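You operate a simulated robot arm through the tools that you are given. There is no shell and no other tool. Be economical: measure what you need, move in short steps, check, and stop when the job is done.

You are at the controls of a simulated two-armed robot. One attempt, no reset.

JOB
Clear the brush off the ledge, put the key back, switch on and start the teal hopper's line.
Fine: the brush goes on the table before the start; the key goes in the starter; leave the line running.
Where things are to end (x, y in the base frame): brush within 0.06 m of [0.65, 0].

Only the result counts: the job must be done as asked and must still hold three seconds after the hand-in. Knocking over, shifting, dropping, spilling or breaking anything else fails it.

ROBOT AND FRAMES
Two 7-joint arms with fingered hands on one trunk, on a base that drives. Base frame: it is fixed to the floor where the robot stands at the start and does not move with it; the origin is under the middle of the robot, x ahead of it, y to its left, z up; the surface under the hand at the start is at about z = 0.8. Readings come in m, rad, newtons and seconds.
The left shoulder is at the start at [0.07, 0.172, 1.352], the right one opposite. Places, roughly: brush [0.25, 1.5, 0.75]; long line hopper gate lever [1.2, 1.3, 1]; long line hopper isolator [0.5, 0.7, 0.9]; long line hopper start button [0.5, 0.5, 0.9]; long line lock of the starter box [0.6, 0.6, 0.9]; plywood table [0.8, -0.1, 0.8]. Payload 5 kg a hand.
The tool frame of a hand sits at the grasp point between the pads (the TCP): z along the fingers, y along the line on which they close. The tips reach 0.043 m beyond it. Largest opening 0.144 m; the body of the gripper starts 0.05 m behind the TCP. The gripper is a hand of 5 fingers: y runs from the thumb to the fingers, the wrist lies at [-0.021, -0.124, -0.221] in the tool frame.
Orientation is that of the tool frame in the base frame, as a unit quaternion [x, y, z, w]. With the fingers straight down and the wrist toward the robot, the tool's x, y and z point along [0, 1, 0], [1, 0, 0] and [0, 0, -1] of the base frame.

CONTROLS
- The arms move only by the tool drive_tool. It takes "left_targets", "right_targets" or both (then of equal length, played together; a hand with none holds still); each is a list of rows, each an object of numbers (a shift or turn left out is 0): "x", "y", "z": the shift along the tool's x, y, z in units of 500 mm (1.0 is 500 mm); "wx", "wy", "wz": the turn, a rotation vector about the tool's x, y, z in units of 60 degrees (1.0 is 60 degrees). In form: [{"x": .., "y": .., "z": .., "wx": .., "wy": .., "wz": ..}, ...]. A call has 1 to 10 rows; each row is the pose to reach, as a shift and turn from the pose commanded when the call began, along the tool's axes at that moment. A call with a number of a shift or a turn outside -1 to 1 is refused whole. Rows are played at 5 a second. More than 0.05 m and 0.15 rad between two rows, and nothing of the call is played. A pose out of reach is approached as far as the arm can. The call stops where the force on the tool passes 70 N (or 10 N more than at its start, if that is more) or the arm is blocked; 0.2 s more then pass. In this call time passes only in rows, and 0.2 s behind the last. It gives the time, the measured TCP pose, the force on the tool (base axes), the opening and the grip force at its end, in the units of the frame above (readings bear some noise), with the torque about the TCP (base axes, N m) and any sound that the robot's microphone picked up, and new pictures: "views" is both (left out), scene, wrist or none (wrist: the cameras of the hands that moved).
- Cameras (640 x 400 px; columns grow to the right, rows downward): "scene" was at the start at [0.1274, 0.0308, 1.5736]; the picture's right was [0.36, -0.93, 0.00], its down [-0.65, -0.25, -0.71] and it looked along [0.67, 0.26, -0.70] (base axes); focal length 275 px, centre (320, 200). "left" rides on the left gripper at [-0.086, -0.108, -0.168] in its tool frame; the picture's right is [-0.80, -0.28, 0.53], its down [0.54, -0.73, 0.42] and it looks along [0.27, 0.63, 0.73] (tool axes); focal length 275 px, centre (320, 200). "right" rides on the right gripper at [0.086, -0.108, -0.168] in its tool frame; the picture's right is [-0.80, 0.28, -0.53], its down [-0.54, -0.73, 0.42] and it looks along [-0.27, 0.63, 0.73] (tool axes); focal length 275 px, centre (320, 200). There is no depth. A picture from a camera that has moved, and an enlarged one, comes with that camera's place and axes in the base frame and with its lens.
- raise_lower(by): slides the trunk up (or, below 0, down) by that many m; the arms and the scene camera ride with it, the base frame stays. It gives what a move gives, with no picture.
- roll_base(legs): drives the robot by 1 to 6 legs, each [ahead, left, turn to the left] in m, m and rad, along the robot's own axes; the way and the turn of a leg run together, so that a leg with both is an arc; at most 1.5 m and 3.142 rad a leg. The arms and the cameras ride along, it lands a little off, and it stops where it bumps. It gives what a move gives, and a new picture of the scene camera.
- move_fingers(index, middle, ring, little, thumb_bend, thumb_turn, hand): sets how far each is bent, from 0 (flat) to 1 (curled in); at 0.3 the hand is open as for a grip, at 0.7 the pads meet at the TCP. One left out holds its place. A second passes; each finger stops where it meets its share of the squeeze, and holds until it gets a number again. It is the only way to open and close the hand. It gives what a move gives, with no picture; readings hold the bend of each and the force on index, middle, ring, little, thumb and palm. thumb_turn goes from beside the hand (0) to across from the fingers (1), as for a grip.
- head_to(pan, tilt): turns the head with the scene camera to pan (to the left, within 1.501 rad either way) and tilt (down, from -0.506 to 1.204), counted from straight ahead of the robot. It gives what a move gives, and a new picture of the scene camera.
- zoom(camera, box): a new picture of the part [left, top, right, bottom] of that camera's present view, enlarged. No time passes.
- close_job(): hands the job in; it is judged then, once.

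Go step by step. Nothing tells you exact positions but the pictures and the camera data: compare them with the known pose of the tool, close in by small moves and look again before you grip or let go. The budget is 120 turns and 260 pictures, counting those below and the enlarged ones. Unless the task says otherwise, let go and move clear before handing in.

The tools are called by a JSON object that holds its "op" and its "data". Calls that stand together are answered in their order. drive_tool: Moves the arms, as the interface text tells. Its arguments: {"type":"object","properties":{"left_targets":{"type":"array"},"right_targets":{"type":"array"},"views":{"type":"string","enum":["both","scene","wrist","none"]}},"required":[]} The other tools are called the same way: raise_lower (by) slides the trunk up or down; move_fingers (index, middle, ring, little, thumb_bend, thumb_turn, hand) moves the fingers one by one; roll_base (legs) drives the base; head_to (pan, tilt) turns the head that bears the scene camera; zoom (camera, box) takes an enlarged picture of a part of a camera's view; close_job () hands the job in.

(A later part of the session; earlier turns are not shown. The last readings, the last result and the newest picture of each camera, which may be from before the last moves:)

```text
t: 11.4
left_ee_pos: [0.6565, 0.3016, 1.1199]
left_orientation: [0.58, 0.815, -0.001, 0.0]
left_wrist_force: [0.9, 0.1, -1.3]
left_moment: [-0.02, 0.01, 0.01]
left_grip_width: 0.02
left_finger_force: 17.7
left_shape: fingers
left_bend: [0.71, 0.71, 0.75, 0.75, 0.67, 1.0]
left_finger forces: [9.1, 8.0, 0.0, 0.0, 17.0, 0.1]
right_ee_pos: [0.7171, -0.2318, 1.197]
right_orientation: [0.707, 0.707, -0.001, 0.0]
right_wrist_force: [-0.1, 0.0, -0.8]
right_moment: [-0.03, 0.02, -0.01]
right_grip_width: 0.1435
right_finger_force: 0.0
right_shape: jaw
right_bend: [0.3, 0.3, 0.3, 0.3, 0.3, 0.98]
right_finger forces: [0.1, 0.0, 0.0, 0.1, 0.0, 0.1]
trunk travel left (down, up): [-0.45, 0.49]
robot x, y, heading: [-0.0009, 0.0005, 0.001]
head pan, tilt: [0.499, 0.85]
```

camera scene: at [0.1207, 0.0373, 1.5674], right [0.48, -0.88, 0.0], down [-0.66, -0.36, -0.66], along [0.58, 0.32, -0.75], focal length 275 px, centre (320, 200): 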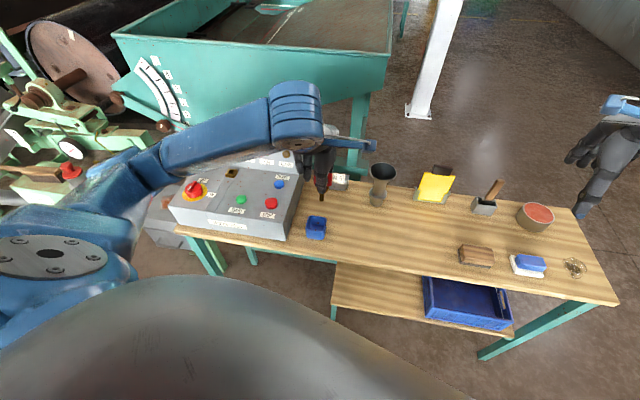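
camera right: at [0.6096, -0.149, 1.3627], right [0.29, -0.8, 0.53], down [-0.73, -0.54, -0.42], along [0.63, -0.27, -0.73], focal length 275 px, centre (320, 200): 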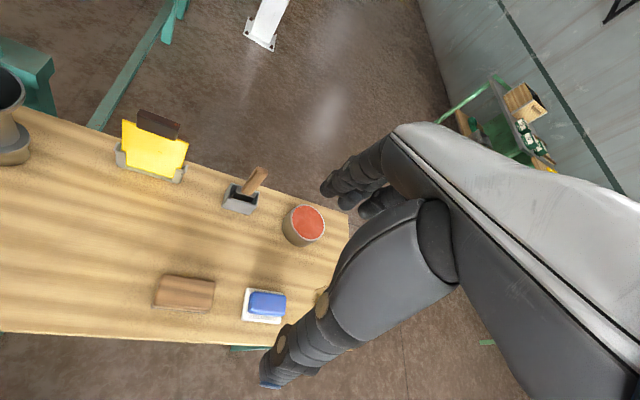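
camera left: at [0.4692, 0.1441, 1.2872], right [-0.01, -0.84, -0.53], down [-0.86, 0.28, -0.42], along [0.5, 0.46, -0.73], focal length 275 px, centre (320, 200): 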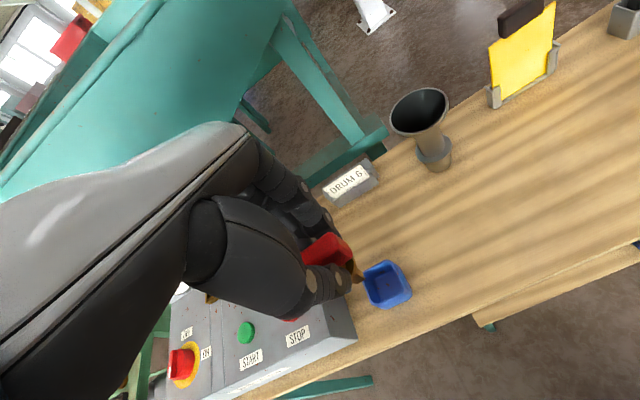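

The commanded pose was clamped as I hoped. Now carrying the key over to the lock at height, then lowering a bit.

{"op": "drive_tool", "data": {"left_targets": [{"x": 0.086, "y": 0.013}, {"x": 0.172, "y": 0.026}, {"x": 0.258, "y": 0.038}, {"x": 0.344, "y": 0.05}, {"x": 0.43, "y": 0.063}, {"x": 0.516, "y": 0.076}, {"x": 0.602, "y": 0.089}, {"x": 0.688, "y": 0.101, "z": 0.04}, {"x": 0.688, "y": 0.101, "z": 0.1}]}}

{"op": "zoom", "data": {"camera": "left", "box": [270, 200, 430, 320]}}

{"op": "zoom", "data": {"camera": "scene", "box": [180, 100, 280, 200]}}

```text
t: 13.4
left_ee_pos: [0.5922, 0.6423, 1.0692]
left_orientation: [0.581, 0.814, 0.0, -0.001]
left_wrist_force: [0.3, 0.1, 0.0]
left_moment: [0.01, -0.01, 0.04]
left_grip_width: 0.02
left_finger_force: 16.8
left_shape: fingers
left_bend: [0.71, 0.71, 0.75, 0.75, 0.67, 1.0]
left_finger forces: [9.0, 7.7, 0.0, 0.0, 16.8, 0.0]
right_ee_pos: [0.716, -0.2337, 1.1967]
right_orientation: [0.708, 0.707, 0.0, -0.001]
right_wrist_force: [0.0, -0.1, -0.7]
right_moment: [0.0, 0.01, 0.01]
right_grip_width: 0.1435
right_finger_force: 0.1
right_shape: jaw
right_bend: [0.3, 0.3, 0.3, 0.3, 0.3, 0.98]
right_finger forces: [0.1, 0.0, 0.1, 0.1, 0.0, 0.0]
trunk travel left (down, up): [-0.45, 0.49]
robot x, y, heading: [-0.0025, -0.0013, -0.001]
head pan, tilt: [0.499, 0.85]
camera scene: at [0.1207, 0.0382, 1.5676], right [0.48, -0.88, 0.0], down [-0.66, -0.36, -0.66], along [0.58, 0.32, -0.75], focal length 275 px, centre (320, 200)
camera left: at [0.5187, 0.5271, 1.2374], right [-0.01, -0.85, -0.53], down [-0.86, 0.28, -0.42], along [0.51, 0.46, -0.73], focal length 275 px, centre (320, 200)
```

scene: 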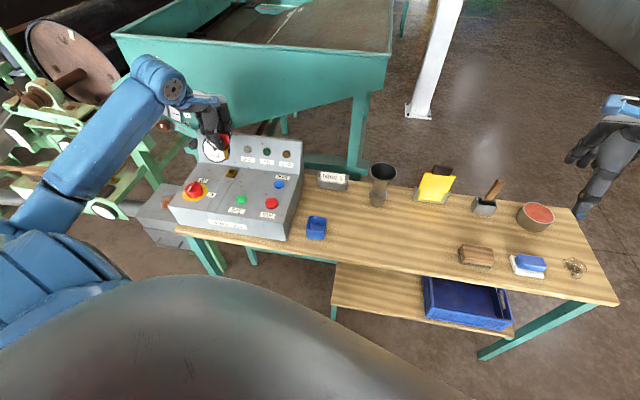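
left: 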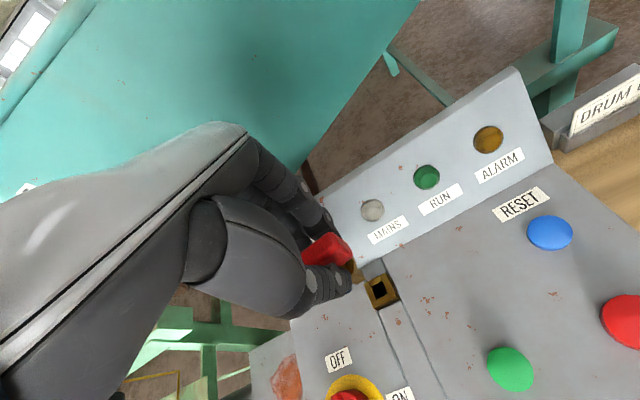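

```text
3.33 times, centred on (350, 260) of left
camera zoom: at [0.5187, 0.5271, 1.2374], right [-0.01, -0.85, -0.53], down [-0.86, 0.28, -0.42], along [0.51, 0.46, -0.73], focal length 918 px, centre (220, 0)
```

zoom: 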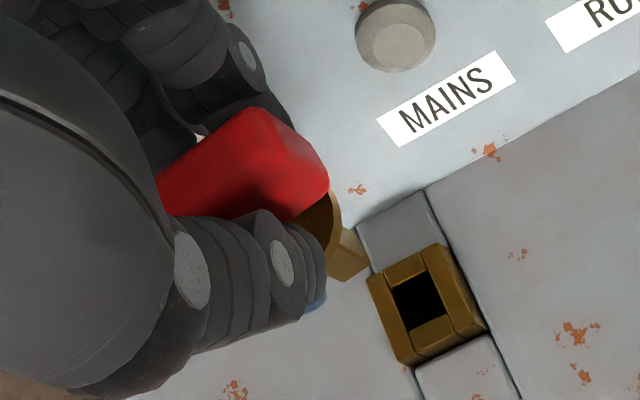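

```text
4.00 times, centred on (230, 150) of scene
camera zoom: at [0.1207, 0.0382, 1.5676], right [0.48, -0.88, 0.0], down [-0.66, -0.36, -0.66], along [0.58, 0.32, -0.75], focal length 1100 px, centre (680, 400)
```

zoom: 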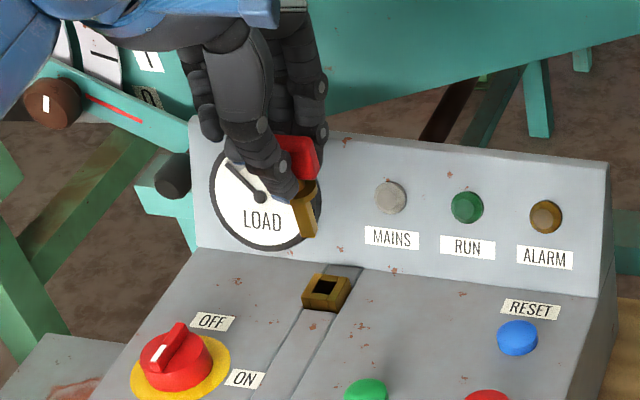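

The key tip already lines up over the hole in both views. I'll enlarge further for accurate alignment and yaw.

{"op": "zoom", "data": {"camera": "left", "box": [335, 255, 415, 315]}}

{"op": "zoom", "data": {"camera": "scene", "box": [240, 140, 280, 180]}}

{"op": "zoom", "data": {"camera": "scene", "box": [238, 132, 280, 182]}}

```text
6.67 times, centred on (375, 285) of left
camera zoom: at [0.5187, 0.5271, 1.2374], right [-0.01, -0.85, -0.53], down [-0.86, 0.28, -0.42], along [0.51, 0.46, -0.73], focal length 1835 px, centre (-47, -367)
```

zoom: 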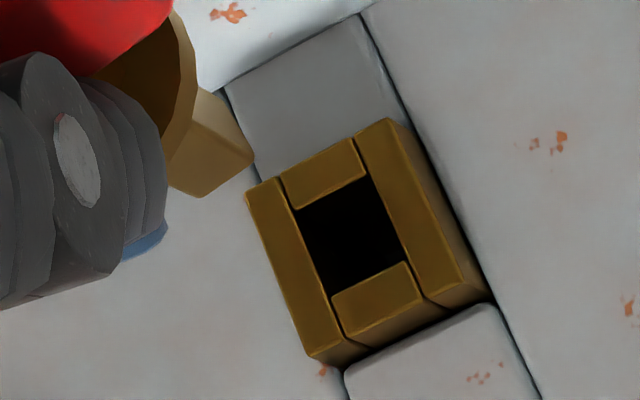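

```text
10.00 times, centred on (260, 160) of scene
camera zoom: at [0.1207, 0.0382, 1.5676], right [0.48, -0.88, 0.0], down [-0.66, -0.36, -0.66], along [0.58, 0.32, -0.75], focal length 2750 px, centre (920, 600)
```

zoom: 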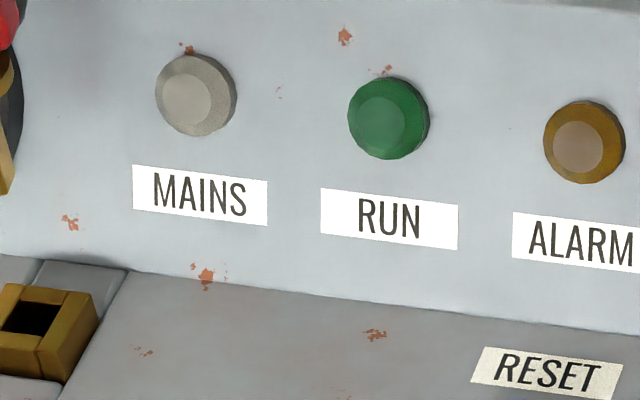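

```text
8.00 times, centred on (259, 157) of scene
camera zoom: at [0.1207, 0.0382, 1.5676], right [0.48, -0.88, 0.0], down [-0.66, -0.36, -0.66], along [0.58, 0.32, -0.75], focal length 2200 px, centre (808, 544)
```

zoom: 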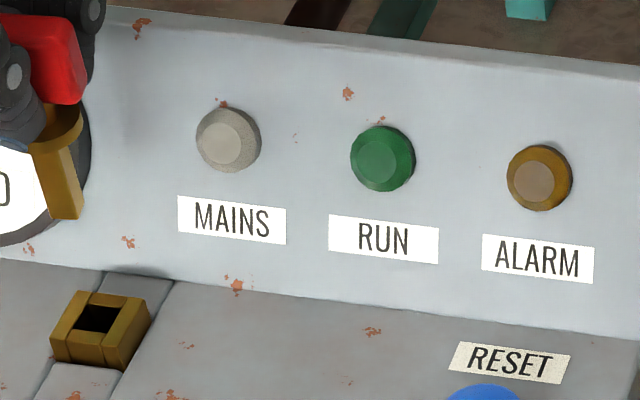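

Alignment in position is good but the key looks yawed slightly relative to the hole. Taking tighter enlargements to measure that.

{"op": "zoom", "data": {"camera": "scene", "box": [234, 140, 264, 178]}}

{"op": "zoom", "data": {"camera": "left", "box": [340, 250, 380, 290]}}

```text
10.53 times, centred on (249, 159) of scene
camera zoom: at [0.1207, 0.0382, 1.5676], right [0.48, -0.88, 0.0], down [-0.66, -0.36, -0.66], along [0.58, 0.32, -0.75], focal length 2894 px, centre (1067, 632)
```

zoom: 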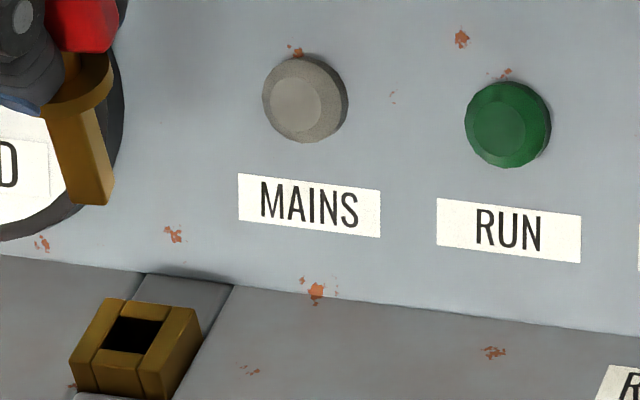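

```text
10.00 times, centred on (360, 270) of left
camera zoom: at [0.5187, 0.5271, 1.2374], right [-0.01, -0.85, -0.53], down [-0.86, 0.28, -0.42], along [0.51, 0.46, -0.73], focal length 2753 px, centre (-80, -500)
```

zoom: 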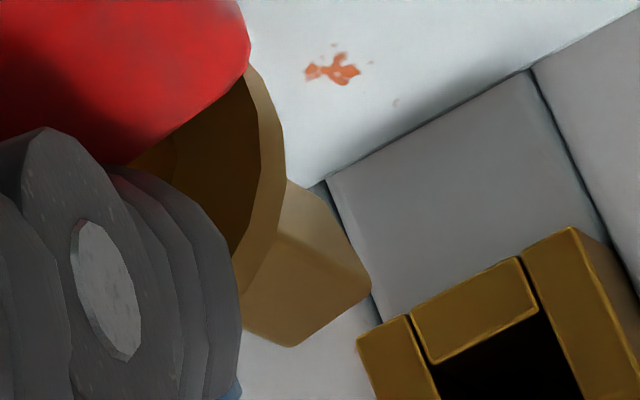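

The key is yawed about 10° counter-clockwise relative to the hole and off by ~2–3 mm. I'll correct the yaw, shift slightly and lower to just above the hole to compare directly.

{"op": "drive_tool", "data": {"left_targets": [{"x": 0.002, "y": -0.001, "z": 0.03, "wz": 0.08}, {"x": 0.004, "y": -0.003, "z": 0.06, "wz": 0.167}, {"x": 0.004, "y": -0.003, "z": 0.084, "wz": 0.167}], "views": "none"}}

{"op": "zoom", "data": {"camera": "left", "box": [310, 230, 390, 290]}}

{"op": "zoom", "data": {"camera": "scene", "box": [210, 140, 258, 188]}}

```text
t: 14.2
left_ee_pos: [0.5895, 0.6436, 1.0294]
left_orientation: [0.65, 0.76, 0.0, 0.0]
left_wrist_force: [0.3, 0.4, -0.3]
left_moment: [0.0, -0.02, 0.04]
left_grip_width: 0.0201
left_finger_force: 17.4
left_shape: fingers
left_bend: [0.71, 0.71, 0.75, 0.75, 0.67, 1.0]
left_finger forces: [9.0, 8.0, 0.0, 0.0, 16.8, 0.0]
right_ee_pos: [0.716, -0.2336, 1.1981]
right_orientation: [0.707, 0.707, 0.0, -0.001]
right_wrist_force: [0.9, -0.5, 0.2]
right_moment: [0.02, 0.02, -0.02]
right_grip_width: 0.1436
right_finger_force: 0.0
right_shape: jaw
right_bend: [0.3, 0.3, 0.3, 0.3, 0.3, 0.98]
right_finger forces: [0.1, 0.1, 0.0, 0.1, 0.0, 0.1]
trunk travel left (down, up): [-0.45, 0.49]
robot x, y, heading: [-0.0018, -0.0006, -0.001]
head pan, tilt: [0.499, 0.85]
```

```text
6.67 times, centred on (350, 260) of left
camera zoom: at [0.4965, 0.5425, 1.1956], right [-0.16, -0.83, -0.53], down [-0.8, 0.42, -0.42], along [0.58, 0.36, -0.73], focal length 1835 px, centre (120, -200)
```

zoom: 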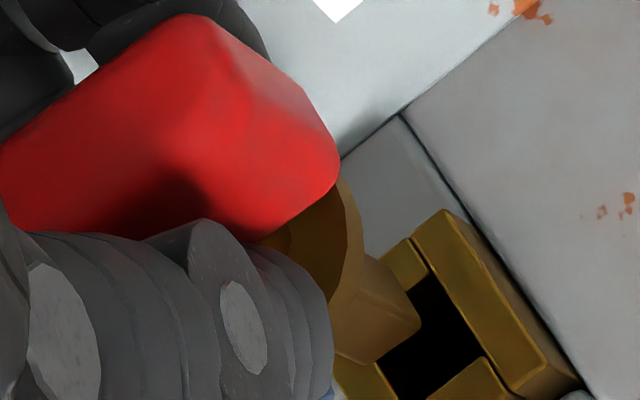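

```text
8.33 times, centred on (234, 164) of scene
camera zoom: at [0.1199, 0.0384, 1.5676], right [0.48, -0.88, 0.0], down [-0.66, -0.36, -0.66], along [0.58, 0.32, -0.75], focal length 2291 px, centre (1037, 500)
```

zoom: 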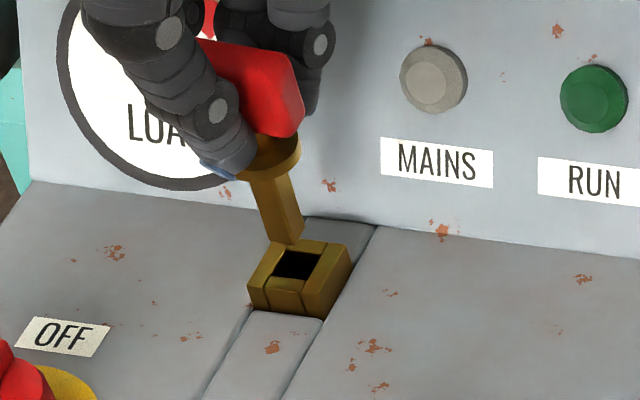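

Tip and hole now coincide in both views with about 16 mm to go. Lowering carefully into the hole.

{"op": "drive_tool", "data": {"left_targets": [{"z": 0.015}, {"z": 0.03}, {"z": 0.042}, {"z": 0.052}], "views": "none"}}

{"op": "zoom", "data": {"camera": "scene", "box": [210, 140, 258, 188]}}

```text
t: 15.2
left_ee_pos: [0.5889, 0.6439, 1.0014]
left_orientation: [0.649, 0.761, 0.0, 0.001]
left_wrist_force: [0.2, -0.5, -0.5]
left_moment: [-0.01, 0.01, 0.02]
left_grip_width: 0.0202
left_finger_force: 16.6
left_shape: fingers
left_bend: [0.71, 0.71, 0.75, 0.75, 0.67, 1.0]
left_finger forces: [9.0, 7.9, 0.0, 0.0, 16.8, 0.0]
right_ee_pos: [0.7159, -0.2325, 1.1963]
right_orientation: [0.707, 0.708, 0.0, 0.0]
right_wrist_force: [-0.1, 0.6, -0.3]
right_moment: [-0.03, 0.01, 0.0]
right_grip_width: 0.1436
right_finger_force: 0.1
right_shape: jaw
right_bend: [0.3, 0.3, 0.3, 0.3, 0.3, 0.98]
right_finger forces: [0.1, 0.0, 0.0, 0.0, 0.0, 0.1]
trunk travel left (down, up): [-0.45, 0.49]
robot x, y, heading: [-0.0013, 0.0032, -0.0]
head pan, tilt: [0.499, 0.85]
```

```text
8.33 times, centred on (234, 164) of scene
camera zoom: at [0.12, 0.0385, 1.5676], right [0.48, -0.88, 0.0], down [-0.66, -0.36, -0.66], along [0.58, 0.32, -0.75], focal length 2291 px, centre (1037, 500)
```

zoom: 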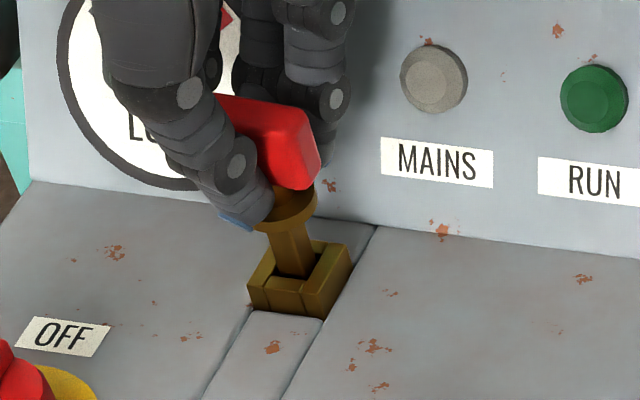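

The shaft has entered without force. Continuing down toward the collar.

{"op": "drive_tool", "data": {"left_targets": [{"z": 0.012}, {"z": 0.024}, {"z": 0.032}], "views": "none"}}

{"op": "zoom", "data": {"camera": "scene", "box": [210, 140, 258, 188]}}

{"op": "zoom", "data": {"camera": "left", "box": [280, 220, 400, 310]}}

```text
t: 16.0
left_ee_pos: [0.5889, 0.6434, 0.9861]
left_orientation: [0.65, 0.76, 0.0, 0.0]
left_wrist_force: [1.2, 0.3, -0.9]
left_moment: [-0.01, -0.04, -0.05]
left_grip_width: 0.0203
left_finger_force: 16.6
left_shape: fingers
left_bend: [0.71, 0.71, 0.75, 0.75, 0.67, 1.0]
left_finger forces: [9.3, 8.0, 0.0, 0.0, 16.8, 0.0]
right_ee_pos: [0.716, -0.2332, 1.197]
right_orientation: [0.707, 0.707, 0.0, 0.0]
right_wrist_force: [0.0, -0.2, -1.0]
right_moment: [0.0, 0.04, -0.02]
right_grip_width: 0.1437
right_finger_force: 0.0
right_shape: jaw
right_bend: [0.3, 0.3, 0.3, 0.3, 0.3, 0.98]
right_finger forces: [0.1, 0.0, 0.0, 0.0, 0.0, 0.1]
trunk travel left (down, up): [-0.45, 0.49]
robot x, y, heading: [0.0009, 0.0017, -0.007]
head pan, tilt: [0.499, 0.85]
```

```text
8.33 times, centred on (234, 164) of scene
camera zoom: at [0.12, 0.0384, 1.5676], right [0.48, -0.88, 0.0], down [-0.66, -0.36, -0.66], along [0.58, 0.32, -0.75], focal length 2291 px, centre (1037, 500)
```

zoom: 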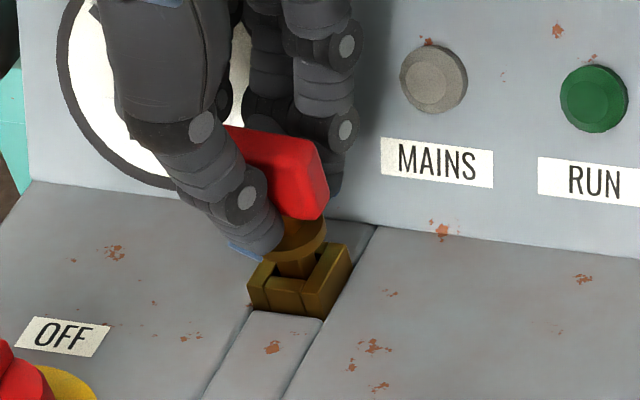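

```text
4.44 times, centred on (340, 265) of left
camera zoom: at [0.4965, 0.5425, 1.1534], right [-0.16, -0.83, -0.53], down [-0.8, 0.42, -0.42], along [0.58, 0.36, -0.73], focal length 1224 px, centre (231, -89)
```

zoom: 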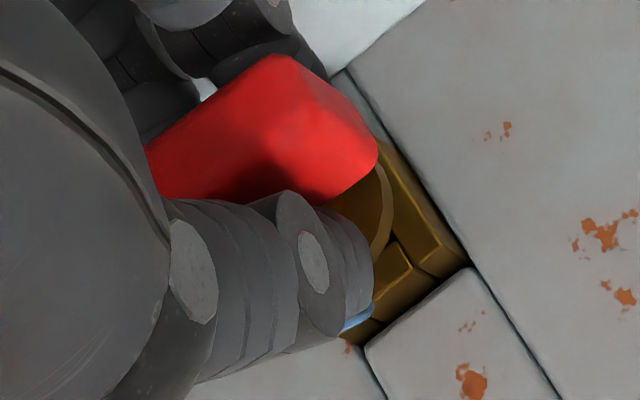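

A few millimetres remain to the collar. Lowering in small steps watching force.

{"op": "drive_tool", "data": {"left_targets": [{"z": 0.008}, {"z": 0.014}], "views": "none"}}

{"op": "zoom", "data": {"camera": "scene", "box": [220, 150, 250, 180]}}

```text
t: 16.6
left_ee_pos: [0.5895, 0.6447, 0.978]
left_orientation: [0.649, 0.76, 0.0, 0.0]
left_wrist_force: [1.0, 0.9, 0.2]
left_moment: [0.05, -0.02, 0.02]
left_grip_width: 0.0201
left_finger_force: 17.1
left_shape: fingers
left_bend: [0.71, 0.71, 0.75, 0.75, 0.67, 1.0]
left_finger forces: [9.5, 8.1, 0.0, 0.0, 16.7, 0.1]
right_ee_pos: [0.7169, -0.234, 1.1974]
right_orientation: [0.707, 0.707, 0.0, 0.0]
right_wrist_force: [-0.3, -0.3, 0.0]
right_moment: [0.01, -0.03, 0.0]
right_grip_width: 0.144
right_finger_force: 0.0
right_shape: jaw
right_bend: [0.3, 0.3, 0.3, 0.3, 0.3, 0.98]
right_finger forces: [0.1, 0.0, 0.0, 0.1, 0.1, 0.0]
trunk travel left (down, up): [-0.45, 0.49]
robot x, y, heading: [-0.0013, 0.0011, 0.003]
head pan, tilt: [0.499, 0.85]
```

```text
13.33 times, centred on (235, 165) of scene
camera zoom: at [0.12, 0.0385, 1.5676], right [0.48, -0.88, 0.0], down [-0.66, -0.36, -0.66], along [0.58, 0.32, -0.75], focal length 3666 px, centre (1453, 667)
```

zoom: 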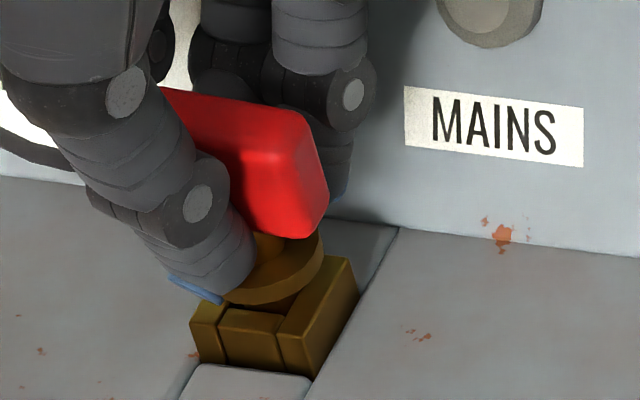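

Still a small gap under the collar; continuing.

{"op": "drive_tool", "data": {"left_targets": [{"z": 0.004}, {"z": 0.008}, {"z": 0.011}], "views": "none"}}

{"op": "zoom", "data": {"camera": "scene", "box": [220, 150, 250, 180]}}

```text
t: 17.4
left_ee_pos: [0.5897, 0.6439, 0.9728]
left_orientation: [0.649, 0.761, 0.0, 0.0]
left_wrist_force: [1.9, 0.4, 0.4]
left_moment: [0.05, -0.14, 0.0]
left_grip_width: 0.0203
left_finger_force: 17.4
left_shape: fingers
left_bend: [0.71, 0.71, 0.75, 0.75, 0.67, 1.0]
left_finger forces: [10.3, 8.6, 0.1, 0.0, 16.5, 0.0]
right_ee_pos: [0.7161, -0.2333, 1.1968]
right_orientation: [0.707, 0.707, 0.001, 0.001]
right_wrist_force: [0.0, 0.4, -0.5]
right_moment: [-0.03, -0.03, 0.01]
right_grip_width: 0.1434
right_finger_force: 0.0
right_shape: jaw
right_bend: [0.3, 0.3, 0.3, 0.3, 0.3, 0.98]
right_finger forces: [0.1, 0.1, 0.1, 0.0, 0.0, 0.0]
trunk travel left (down, up): [-0.45, 0.49]
robot x, y, heading: [-0.0012, 0.0053, 0.0]
head pan, tilt: [0.499, 0.85]
```

```text
13.33 times, centred on (235, 165) of scene
camera zoom: at [0.1201, 0.0385, 1.5676], right [0.48, -0.88, 0.0], down [-0.66, -0.36, -0.66], along [0.58, 0.32, -0.75], focal length 3666 px, centre (1453, 667)
```

zoom: 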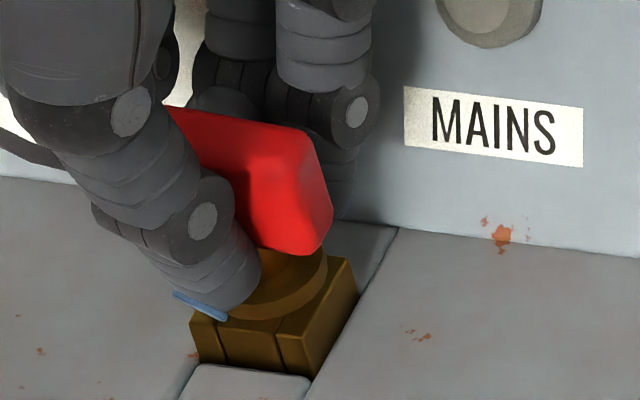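

Nearly seated; one more small push.

{"op": "drive_tool", "data": {"left_targets": [{"z": 0.003}, {"z": 0.006}, {"z": 0.009}], "views": "none"}}

{"op": "zoom", "data": {"camera": "scene", "box": [220, 150, 250, 180]}}

```text
t: 18.2
left_ee_pos: [0.5886, 0.6438, 0.9684]
left_orientation: [0.65, 0.76, 0.0, 0.001]
left_wrist_force: [3.1, 1.3, 1.5]
left_moment: [0.12, -0.14, 0.05]
left_grip_width: 0.0202
left_finger_force: 18.4
left_shape: fingers
left_bend: [0.71, 0.71, 0.75, 0.75, 0.67, 1.0]
left_finger forces: [10.5, 9.0, 0.0, 0.0, 16.1, 0.1]
right_ee_pos: [0.7161, -0.2328, 1.1967]
right_orientation: [0.707, 0.707, 0.0, 0.0]
right_wrist_force: [-0.3, -0.8, -0.6]
right_moment: [0.02, 0.01, -0.01]
right_grip_width: 0.1436
right_finger_force: 0.1
right_shape: jaw
right_bend: [0.3, 0.3, 0.3, 0.3, 0.3, 0.98]
right_finger forces: [0.1, 0.0, 0.0, 0.0, 0.1, 0.0]
trunk travel left (down, up): [-0.45, 0.49]
robot x, y, heading: [-0.0003, -0.0016, 0.001]
head pan, tilt: [0.499, 0.85]
```

```text
13.33 times, centred on (235, 165) of scene
camera zoom: at [0.1202, 0.0386, 1.5676], right [0.48, -0.88, 0.0], down [-0.66, -0.36, -0.66], along [0.58, 0.32, -0.75], focal length 3666 px, centre (1453, 667)
```

zoom: 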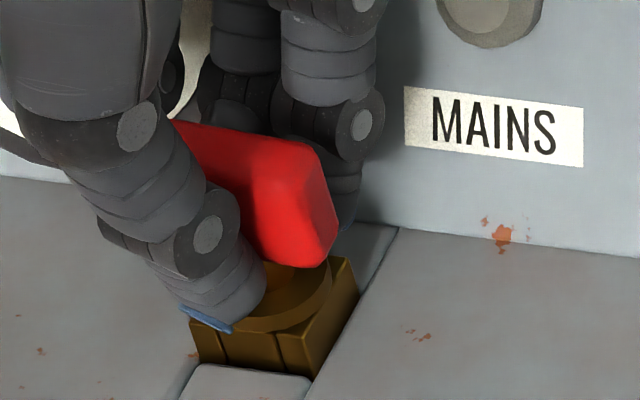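

The collar is at or near the housing top. One more probe to feel the seat.

{"op": "drive_tool", "data": {"left_targets": [{"z": 0.003}, {"z": 0.006}], "views": "none"}}

{"op": "zoom", "data": {"camera": "left", "box": [280, 220, 400, 310]}}

```text
t: 18.8
left_ee_pos: [0.5901, 0.6449, 0.9661]
left_orientation: [0.65, 0.76, 0.001, 0.001]
left_wrist_force: [4.4, 3.8, 4.4]
left_moment: [0.16, -0.12, 0.05]
left_grip_width: 0.0203
left_finger_force: 18.9
left_shape: fingers
left_bend: [0.71, 0.71, 0.75, 0.75, 0.67, 1.0]
left_finger forces: [11.2, 9.8, 0.0, 0.0, 16.5, 0.0]
right_ee_pos: [0.7164, -0.2342, 1.1987]
right_orientation: [0.707, 0.707, 0.0, 0.0]
right_wrist_force: [0.0, 0.0, 1.3]
right_moment: [0.01, 0.01, 0.02]
right_grip_width: 0.1436
right_finger_force: 0.1
right_shape: jaw
right_bend: [0.3, 0.3, 0.3, 0.3, 0.3, 0.98]
right_finger forces: [0.0, 0.1, 0.0, 0.0, 0.1, 0.0]
trunk travel left (down, up): [-0.45, 0.49]
robot x, y, heading: [-0.0039, -0.0004, 0.006]
head pan, tilt: [0.499, 0.85]
```

```text
4.44 times, centred on (340, 265) of left
camera zoom: at [0.4967, 0.5426, 1.134], right [-0.16, -0.83, -0.54], down [-0.8, 0.42, -0.42], along [0.58, 0.36, -0.73], focal length 1224 px, centre (231, -89)
```

zoom: 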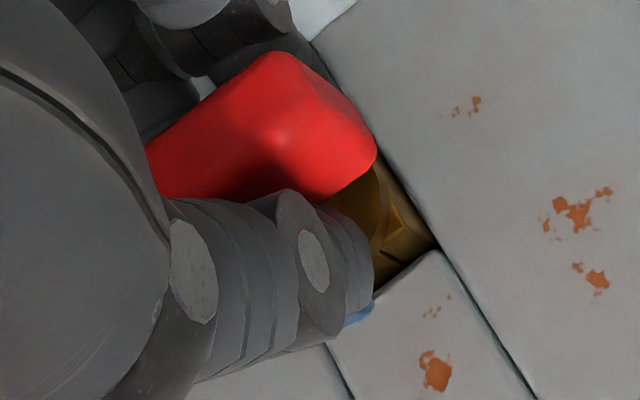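

Contact force is rising, so the key is seated. Releasing and checking.

{"op": "move_fingers", "data": {"hand": "left", "index": 0.55, "middle": 0.55, "ring": 0.55, "little": 0.55, "thumb_bend": 0.55}}

{"op": "zoom", "data": {"camera": "scene", "box": [205, 135, 265, 195]}}

{"op": "zoom", "data": {"camera": "left", "box": [240, 190, 420, 320]}}

```text
t: 19.8
left_ee_pos: [0.5882, 0.6429, 0.966]
left_orientation: [0.65, 0.76, -0.001, 0.0]
left_wrist_force: [-13.5, -2.5, 3.0]
left_moment: [0.14, 0.13, 0.59]
left_grip_width: 0.0598
left_finger_force: 6.4
left_shape: fingers
left_bend: [0.55, 0.55, 0.63, 0.56, 0.55, 1.0]
left_finger forces: [0.0, 1.2, 11.1, 1.3, 0.0, 0.1]
right_ee_pos: [0.7151, -0.2331, 1.1973]
right_orientation: [0.708, 0.707, 0.0, 0.0]
right_wrist_force: [0.0, -0.6, 0.6]
right_moment: [0.01, -0.03, -0.02]
right_grip_width: 0.1435
right_finger_force: 0.0
right_shape: jaw
right_bend: [0.3, 0.3, 0.3, 0.3, 0.3, 0.98]
right_finger forces: [0.1, 0.1, 0.0, 0.0, 0.1, 0.0]
trunk travel left (down, up): [-0.45, 0.49]
robot x, y, heading: [0.0017, 0.0035, -0.001]
head pan, tilt: [0.499, 0.85]
```

```text
6.67 times, centred on (235, 165) of scene
camera zoom: at [0.1179, 0.0376, 1.5678], right [0.48, -0.88, 0.0], down [-0.66, -0.36, -0.66], along [0.58, 0.32, -0.75], focal length 1833 px, centre (887, 433)
```

zoom: 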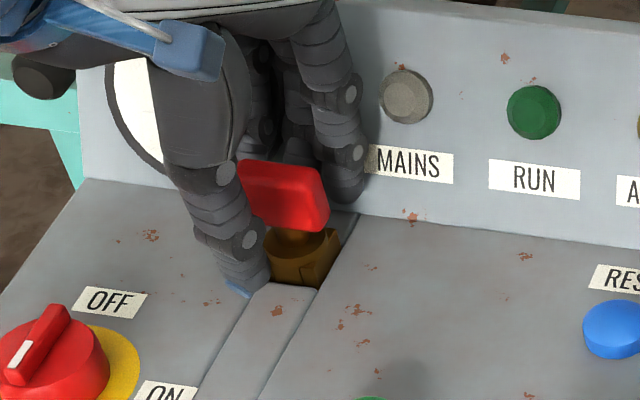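

```text
3.08 times, centred on (330, 255) of left
camera zoom: at [0.4952, 0.5421, 1.1342], right [-0.16, -0.83, -0.53], down [-0.8, 0.42, -0.42], along [0.58, 0.36, -0.73], focal length 847 px, centre (289, 31)
```

zoom: 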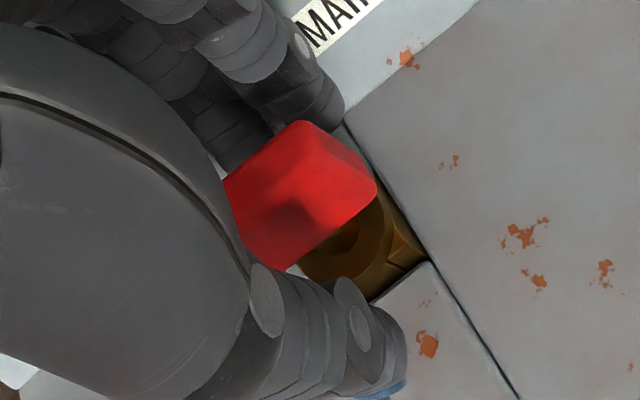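

The key stays seated; the ring finger is pressing the gauge. I'll curl ring and little back and lift straight up.

{"op": "move_fingers", "data": {"hand": "left", "ring": 0.68, "little": 0.68, "middle": 0.57}}

{"op": "drive_tool", "data": {"left_targets": [{"z": -0.02}, {"z": -0.06}, {"z": -0.12}, {"z": -0.2}, {"z": -0.26}]}}

{"op": "zoom", "data": {"camera": "scene", "box": [175, 135, 275, 215]}}

```text
t: 20.8
left_ee_pos: [0.5891, 0.6434, 0.9657]
left_orientation: [0.649, 0.761, 0.001, 0.001]
left_wrist_force: [-0.7, -1.0, 0.0]
left_moment: [-0.02, -0.04, -0.01]
left_grip_width: 0.0597
left_finger_force: 0.7
left_shape: fingers
left_bend: [0.55, 0.57, 0.68, 0.68, 0.55, 1.0]
left_finger forces: [0.0, 1.6, 0.0, 0.0, 0.1, 0.1]
right_ee_pos: [0.7156, -0.2336, 1.1978]
right_orientation: [0.708, 0.707, 0.0, 0.0]
right_wrist_force: [-0.1, 0.0, -0.3]
right_moment: [-0.02, -0.02, 0.0]
right_grip_width: 0.1437
right_finger_force: 0.0
right_shape: jaw
right_bend: [0.3, 0.3, 0.3, 0.3, 0.3, 0.98]
right_finger forces: [0.0, 0.0, 0.0, 0.0, 0.0, 0.0]
trunk travel left (down, up): [-0.45, 0.49]
robot x, y, heading: [-0.002, 0.0004, -0.004]
head pan, tilt: [0.499, 0.85]
```

```text
t: 22.0
left_ee_pos: [0.59, 0.6417, 1.0955]
left_orientation: [0.649, 0.761, 0.0, -0.001]
left_wrist_force: [-0.1, 0.1, -0.1]
left_moment: [-0.02, 0.0, -0.01]
left_grip_width: 0.0598
left_finger_force: 0.1
left_shape: fingers
left_bend: [0.55, 0.56, 0.68, 0.68, 0.55, 1.0]
left_finger forces: [0.0, 0.1, 0.1, 0.0, 0.0, 0.1]
right_ee_pos: [0.7155, -0.2342, 1.1976]
right_orientation: [0.707, 0.707, 0.001, 0.001]
right_wrist_force: [0.5, -0.6, 0.1]
right_moment: [0.0, -0.01, 0.03]
right_grip_width: 0.1437
right_finger_force: 0.0
right_shape: jaw
right_bend: [0.3, 0.3, 0.3, 0.3, 0.3, 0.98]
right_finger forces: [0.0, 0.1, 0.0, 0.0, 0.1, 0.0]
trunk travel left (down, up): [-0.45, 0.49]
robot x, y, heading: [0.0012, -0.0018, -0.001]
head pan, tilt: [0.499, 0.85]
camera scene: at [0.1198, 0.0379, 1.5675], right [0.48, -0.88, 0.0], down [-0.66, -0.36, -0.66], along [0.58, 0.32, -0.75], focal length 275 px, centre (320, 200)
camera left: at [0.4963, 0.541, 1.2636], right [-0.16, -0.83, -0.53], down [-0.8, 0.42, -0.42], along [0.58, 0.36, -0.73], focal length 275 px, centre (320, 200)
```

scene: 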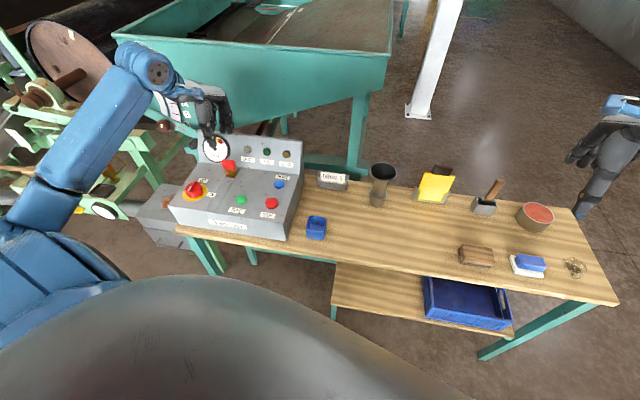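
left: 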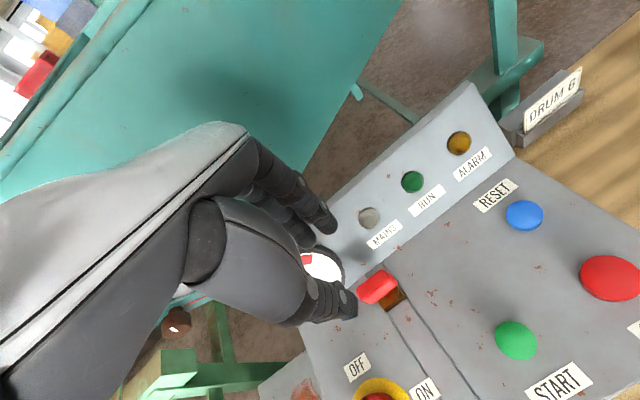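

```text
5.00 times, centred on (225, 175) of scene
camera zoom: at [0.1198, 0.0379, 1.5675], right [0.48, -0.88, 0.0], down [-0.66, -0.36, -0.66], along [0.58, 0.32, -0.75], focal length 1375 px, centre (795, 325)
```

zoom: 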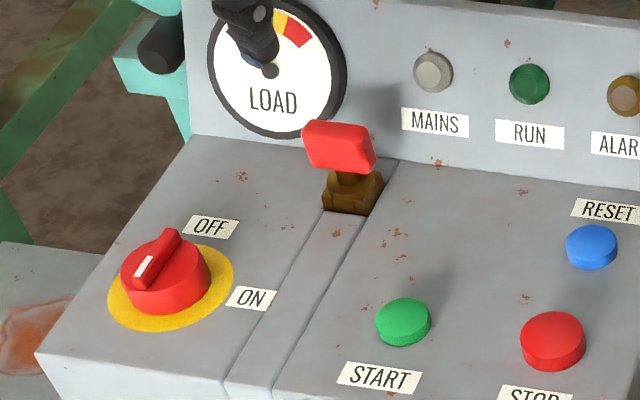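

The key is standing seated in the starter. Next the isolator: OFF lies at its rear, ON at its right, so it turns about 90° clockwise; I'll move above the knob while yawing the hand counter-clockwise to get ready.

{"op": "drive_tool", "data": {"left_targets": [{"x": 0.02, "y": -0.03, "wz": -0.12}, {"x": 0.04, "y": -0.06, "wz": -0.24}, {"x": 0.06, "y": -0.09, "wz": -0.36}, {"x": 0.08, "y": -0.12, "wz": -0.48}, {"x": 0.1, "y": -0.15, "wz": -0.6}, {"x": 0.12, "y": -0.18, "wz": -0.72}, {"x": 0.135, "y": -0.21, "wz": -0.84}, {"x": 0.147, "y": -0.232, "wz": -0.96}]}}

{"op": "zoom", "data": {"camera": "scene", "box": [165, 160, 235, 220]}}

```text
t: 23.8
left_ee_pos: [0.4636, 0.6985, 1.0955]
left_orientation: [0.202, 0.979, 0.001, 0.0]
left_wrist_force: [-0.2, -0.1, 0.5]
left_moment: [0.02, -0.04, 0.0]
left_grip_width: 0.0599
left_finger_force: 0.0
left_shape: fingers
left_bend: [0.55, 0.56, 0.68, 0.68, 0.55, 1.0]
left_finger forces: [0.1, 0.0, 0.0, 0.1, 0.0, 0.1]
right_ee_pos: [0.7164, -0.2331, 1.1965]
right_orientation: [0.707, 0.707, -0.001, 0.0]
right_wrist_force: [1.1, 0.7, 0.1]
right_moment: [-0.02, -0.01, 0.01]
right_grip_width: 0.1438
right_finger_force: 0.0
right_shape: jaw
right_bend: [0.3, 0.3, 0.3, 0.3, 0.3, 0.98]
right_finger forces: [0.0, 0.0, 0.0, 0.0, 0.0, 0.1]
trunk travel left (down, up): [-0.45, 0.49]
robot x, y, heading: [-0.0004, 0.0001, 0.0]
head pan, tilt: [0.499, 0.85]
camera scene: at [0.1203, 0.0382, 1.5676], right [0.48, -0.88, 0.0], down [-0.66, -0.36, -0.66], along [0.58, 0.32, -0.75], focal length 275 px, centre (320, 200)
camera left: at [0.5002, 0.5654, 1.2637], right [0.62, -0.58, -0.53], down [-0.79, -0.45, -0.42], along [0.0, 0.68, -0.73], focal length 275 px, centre (320, 200)
```

scene: 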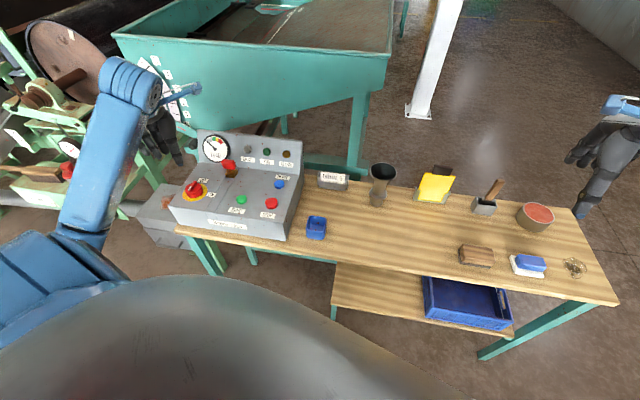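
left: 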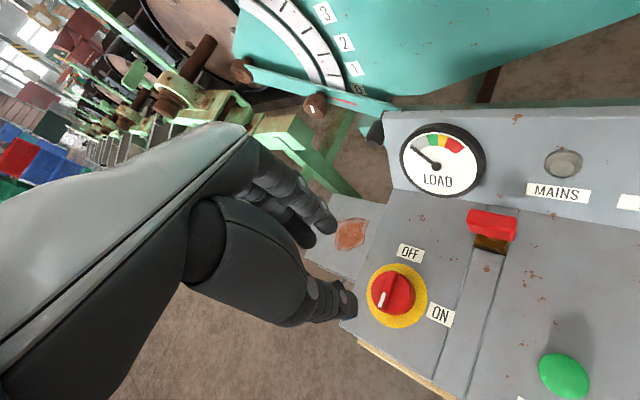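

```text
6.67 times, centred on (200, 190) of scene
camera zoom: at [0.1203, 0.0382, 1.5676], right [0.48, -0.88, 0.0], down [-0.66, -0.36, -0.66], along [0.58, 0.32, -0.75], focal length 1833 px, centre (1120, 267)
```

zoom: 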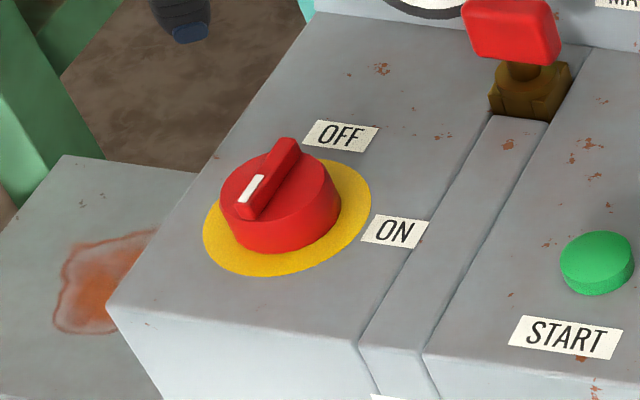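

The hand reaches this yaw well, and the knob's bar runs front–back at about (0.465, 0.693), top near z 0.935. I'll finish the yaw, descend partway and look.

{"op": "move_fingers", "data": {"hand": "left", "index": 0.48, "middle": 0.48, "ring": 0.48, "little": 0.48, "thumb_bend": 0.48}}

{"op": "drive_tool", "data": {"left_targets": [{"wz": -0.12, "z": 0.02}, {"wz": -0.24, "z": 0.04}, {"wz": -0.36, "z": 0.06}, {"wz": -0.48, "z": 0.08}, {"wz": -0.6, "z": 0.1}, {"x": -0.006, "y": -0.009, "wz": -0.69, "z": 0.13}]}}

{"op": "zoom", "data": {"camera": "scene", "box": [155, 140, 235, 220]}}

```text
t: 24.8
left_ee_pos: [0.4633, 0.6981, 1.0961]
left_orientation: [0.203, 0.979, 0.0, -0.001]
left_wrist_force: [-0.1, -0.1, 0.7]
left_moment: [-0.02, 0.04, -0.02]
left_grip_width: 0.085
left_finger_force: 0.1
left_shape: fingers
left_bend: [0.48, 0.48, 0.48, 0.48, 0.48, 1.0]
left_finger forces: [0.0, 0.0, 0.1, 0.0, 0.1, 0.1]
right_ee_pos: [0.7164, -0.2331, 1.1964]
right_orientation: [0.707, 0.707, 0.0, 0.001]
right_wrist_force: [0.0, -0.2, -0.6]
right_moment: [0.0, 0.06, 0.01]
right_grip_width: 0.1439
right_finger_force: 0.0
right_shape: jaw
right_bend: [0.3, 0.3, 0.3, 0.3, 0.3, 0.98]
right_finger forces: [0.0, 0.1, 0.0, 0.0, 0.1, 0.1]
trunk travel left (down, up): [-0.45, 0.49]
robot x, y, heading: [-0.0013, 0.0004, 0.0]
head pan, tilt: [0.499, 0.85]
```

```text
t: 26.2
left_ee_pos: [0.4654, 0.6924, 1.0294]
left_orientation: [-0.158, 0.987, 0.0, 0.001]
left_wrist_force: [0.5, 1.3, 0.5]
left_moment: [0.04, 0.01, 0.0]
left_grip_width: 0.0847
left_finger_force: 0.1
left_shape: fingers
left_bend: [0.48, 0.48, 0.48, 0.48, 0.48, 1.0]
left_finger forces: [0.0, 0.0, 0.0, 0.0, 0.1, 0.1]
right_ee_pos: [0.7176, -0.2318, 1.1975]
right_orientation: [0.707, 0.707, 0.0, -0.001]
right_wrist_force: [0.5, 0.5, -0.5]
right_moment: [-0.02, 0.03, 0.01]
right_grip_width: 0.1438
right_finger_force: 0.1
right_shape: jaw
right_bend: [0.3, 0.3, 0.3, 0.3, 0.3, 0.98]
right_finger forces: [0.0, 0.0, 0.1, 0.0, 0.1, 0.0]
trunk travel left (down, up): [-0.45, 0.49]
robot x, y, heading: [0.0013, -0.0003, 0.0]
head pan, tilt: [0.499, 0.85]
camera scene: at [0.1208, 0.0383, 1.5675], right [0.48, -0.88, 0.0], down [-0.66, -0.36, -0.66], along [0.58, 0.32, -0.75], focal length 275 px, centre (320, 200)
camera left: at [0.5816, 0.6177, 1.1981], right [0.84, -0.02, -0.53], down [-0.29, -0.86, -0.42], along [-0.45, 0.51, -0.73], focal length 275 px, centre (320, 200)
```

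scene: 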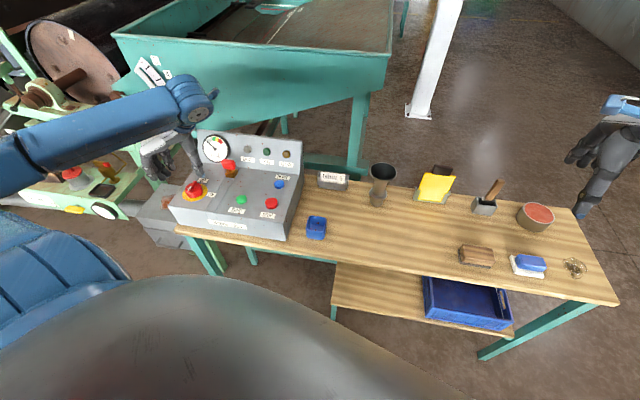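
left: 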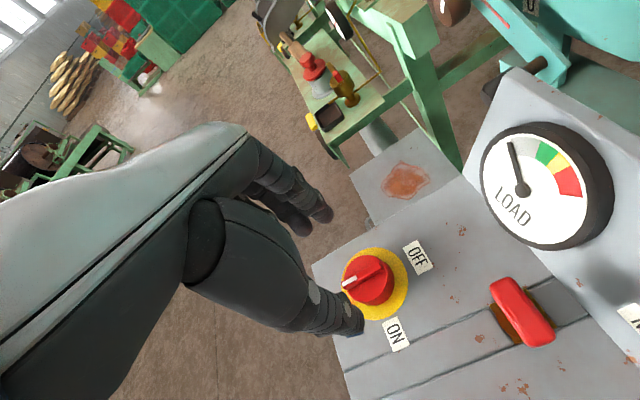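

```text
5.00 times, centred on (195, 180) of scene
camera zoom: at [0.1208, 0.0383, 1.5675], right [0.48, -0.88, 0.0], down [-0.66, -0.36, -0.66], along [0.58, 0.32, -0.75], focal length 1375 px, centre (945, 300)
```

zoom: 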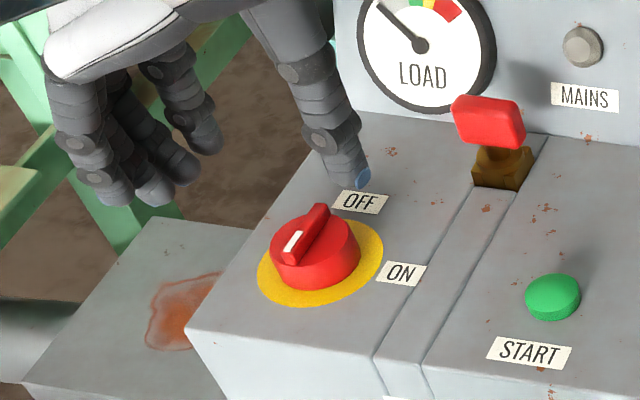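

Positioned over the knob. Descending so the fingertips straddle the bar.

{"op": "drive_tool", "data": {"left_targets": [{"x": -0.006, "z": 0.04}, {"x": -0.012, "z": 0.08}, {"x": -0.012, "z": 0.11}, {"x": -0.012, "z": 0.122}], "views": "none"}}

{"op": "zoom", "data": {"camera": "scene", "box": [165, 150, 235, 210]}}

{"op": "zoom", "data": {"camera": "left", "box": [240, 180, 400, 320]}}

```text
t: 27.2
left_ee_pos: [0.4709, 0.6949, 0.9695]
left_orientation: [-0.156, 0.988, 0.0, 0.0]
left_wrist_force: [-0.2, 0.5, -0.2]
left_moment: [-0.01, -0.01, 0.02]
left_grip_width: 0.085
left_finger_force: 0.1
left_shape: fingers
left_bend: [0.48, 0.48, 0.48, 0.48, 0.48, 1.0]
left_finger forces: [0.0, 0.1, 0.0, 0.0, 0.0, 0.0]
right_ee_pos: [0.7158, -0.2324, 1.1974]
right_orientation: [0.707, 0.708, 0.001, 0.0]
right_wrist_force: [0.1, 0.0, 0.1]
right_moment: [-0.05, -0.03, 0.02]
right_grip_width: 0.1439
right_finger_force: 0.1
right_shape: jaw
right_bend: [0.3, 0.3, 0.3, 0.3, 0.3, 0.98]
right_finger forces: [0.1, 0.0, 0.0, 0.0, 0.0, 0.1]
trunk travel left (down, up): [-0.45, 0.49]
robot x, y, heading: [-0.0012, 0.0034, 0.002]
head pan, tilt: [0.499, 0.85]
```

```text
6.67 times, centred on (200, 180) of scene
camera zoom: at [0.1202, 0.0385, 1.5676], right [0.48, -0.88, 0.0], down [-0.66, -0.36, -0.66], along [0.58, 0.32, -0.75], focal length 1833 px, centre (1120, 333)
```

zoom: 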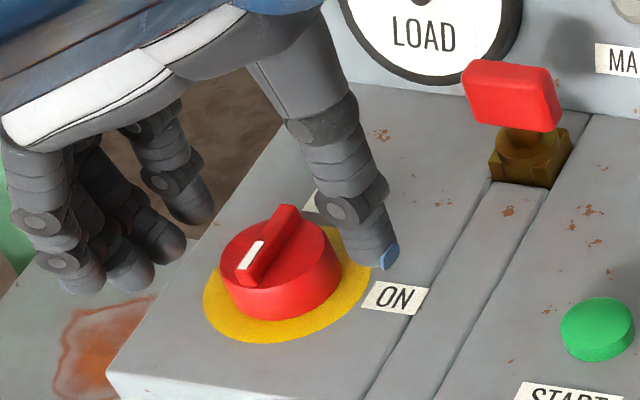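

```text
2.86 times, centred on (320, 250) of left
camera zoom: at [0.5865, 0.6191, 1.1371], right [0.84, -0.02, -0.53], down [-0.29, -0.86, -0.42], along [-0.45, 0.51, -0.73], focal length 786 px, centre (320, 57)
```

zoom: 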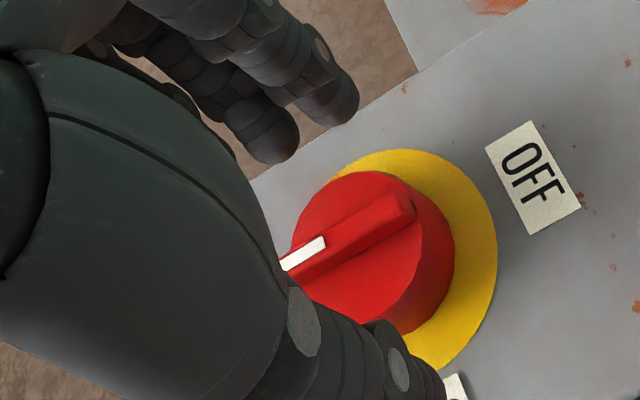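

Fingers and thumb straddle the knob. Closing to grip.

{"op": "move_fingers", "data": {"hand": "left", "index": 0.75, "middle": 0.75, "ring": 0.75, "little": 0.6, "thumb_bend": 0.75}}

{"op": "zoom", "data": {"camera": "scene", "box": [165, 150, 235, 210]}}

{"op": "zoom", "data": {"camera": "left", "box": [240, 180, 400, 320]}}

```text
t: 28.2
left_ee_pos: [0.4689, 0.6962, 0.9705]
left_orientation: [-0.156, 0.988, 0.0, 0.001]
left_wrist_force: [-2.1, 8.2, 7.5]
left_moment: [0.53, 0.13, -0.04]
left_grip_width: 0.0026
left_finger_force: 16.3
left_shape: fingers
left_bend: [0.73, 0.62, 0.75, 0.6, 0.72, 1.0]
left_finger forces: [15.9, 8.8, 0.0, 0.1, 8.6, 0.0]
right_ee_pos: [0.7153, -0.2324, 1.1981]
right_orientation: [0.707, 0.707, -0.001, 0.0]
right_wrist_force: [-0.1, -1.0, -0.1]
right_moment: [0.05, 0.02, -0.01]
right_grip_width: 0.1439
right_finger_force: 0.1
right_shape: jaw
right_bend: [0.3, 0.3, 0.3, 0.3, 0.3, 0.98]
right_finger forces: [0.0, 0.0, 0.0, 0.0, 0.1, 0.0]
trunk travel left (down, up): [-0.45, 0.49]
robot x, y, heading: [-0.0033, -0.001, 0.002]
head pan, tilt: [0.499, 0.85]
```

```text
6.67 times, centred on (200, 180) of scene
camera zoom: at [0.119, 0.0388, 1.5677], right [0.48, -0.88, 0.0], down [-0.66, -0.36, -0.66], along [0.58, 0.32, -0.75], focal length 1833 px, centre (1120, 333)
```

zoom: 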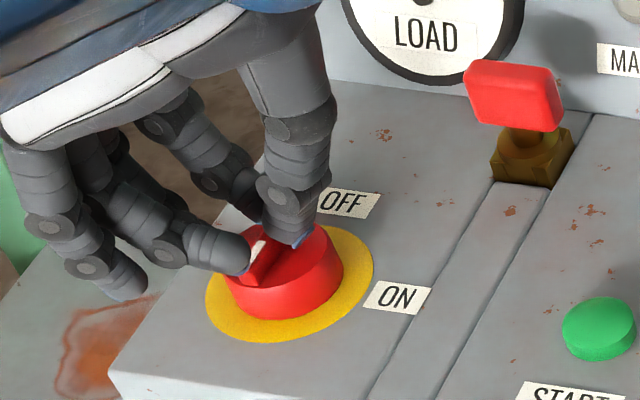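

```text
2.86 times, centred on (320, 250) of left
camera zoom: at [0.5856, 0.6198, 1.1384], right [0.85, -0.02, -0.53], down [-0.29, -0.86, -0.42], along [-0.45, 0.51, -0.73], focal length 786 px, centre (320, 57)
```

zoom: 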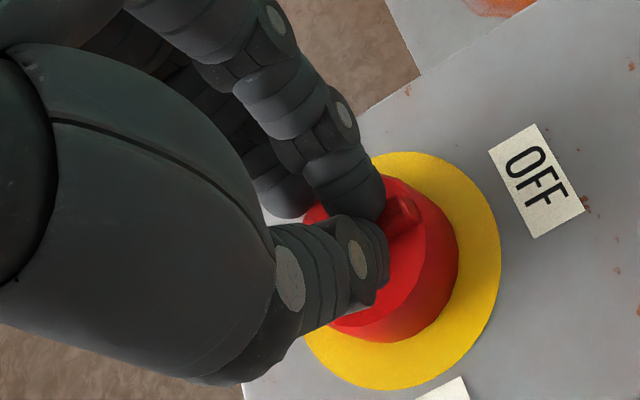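

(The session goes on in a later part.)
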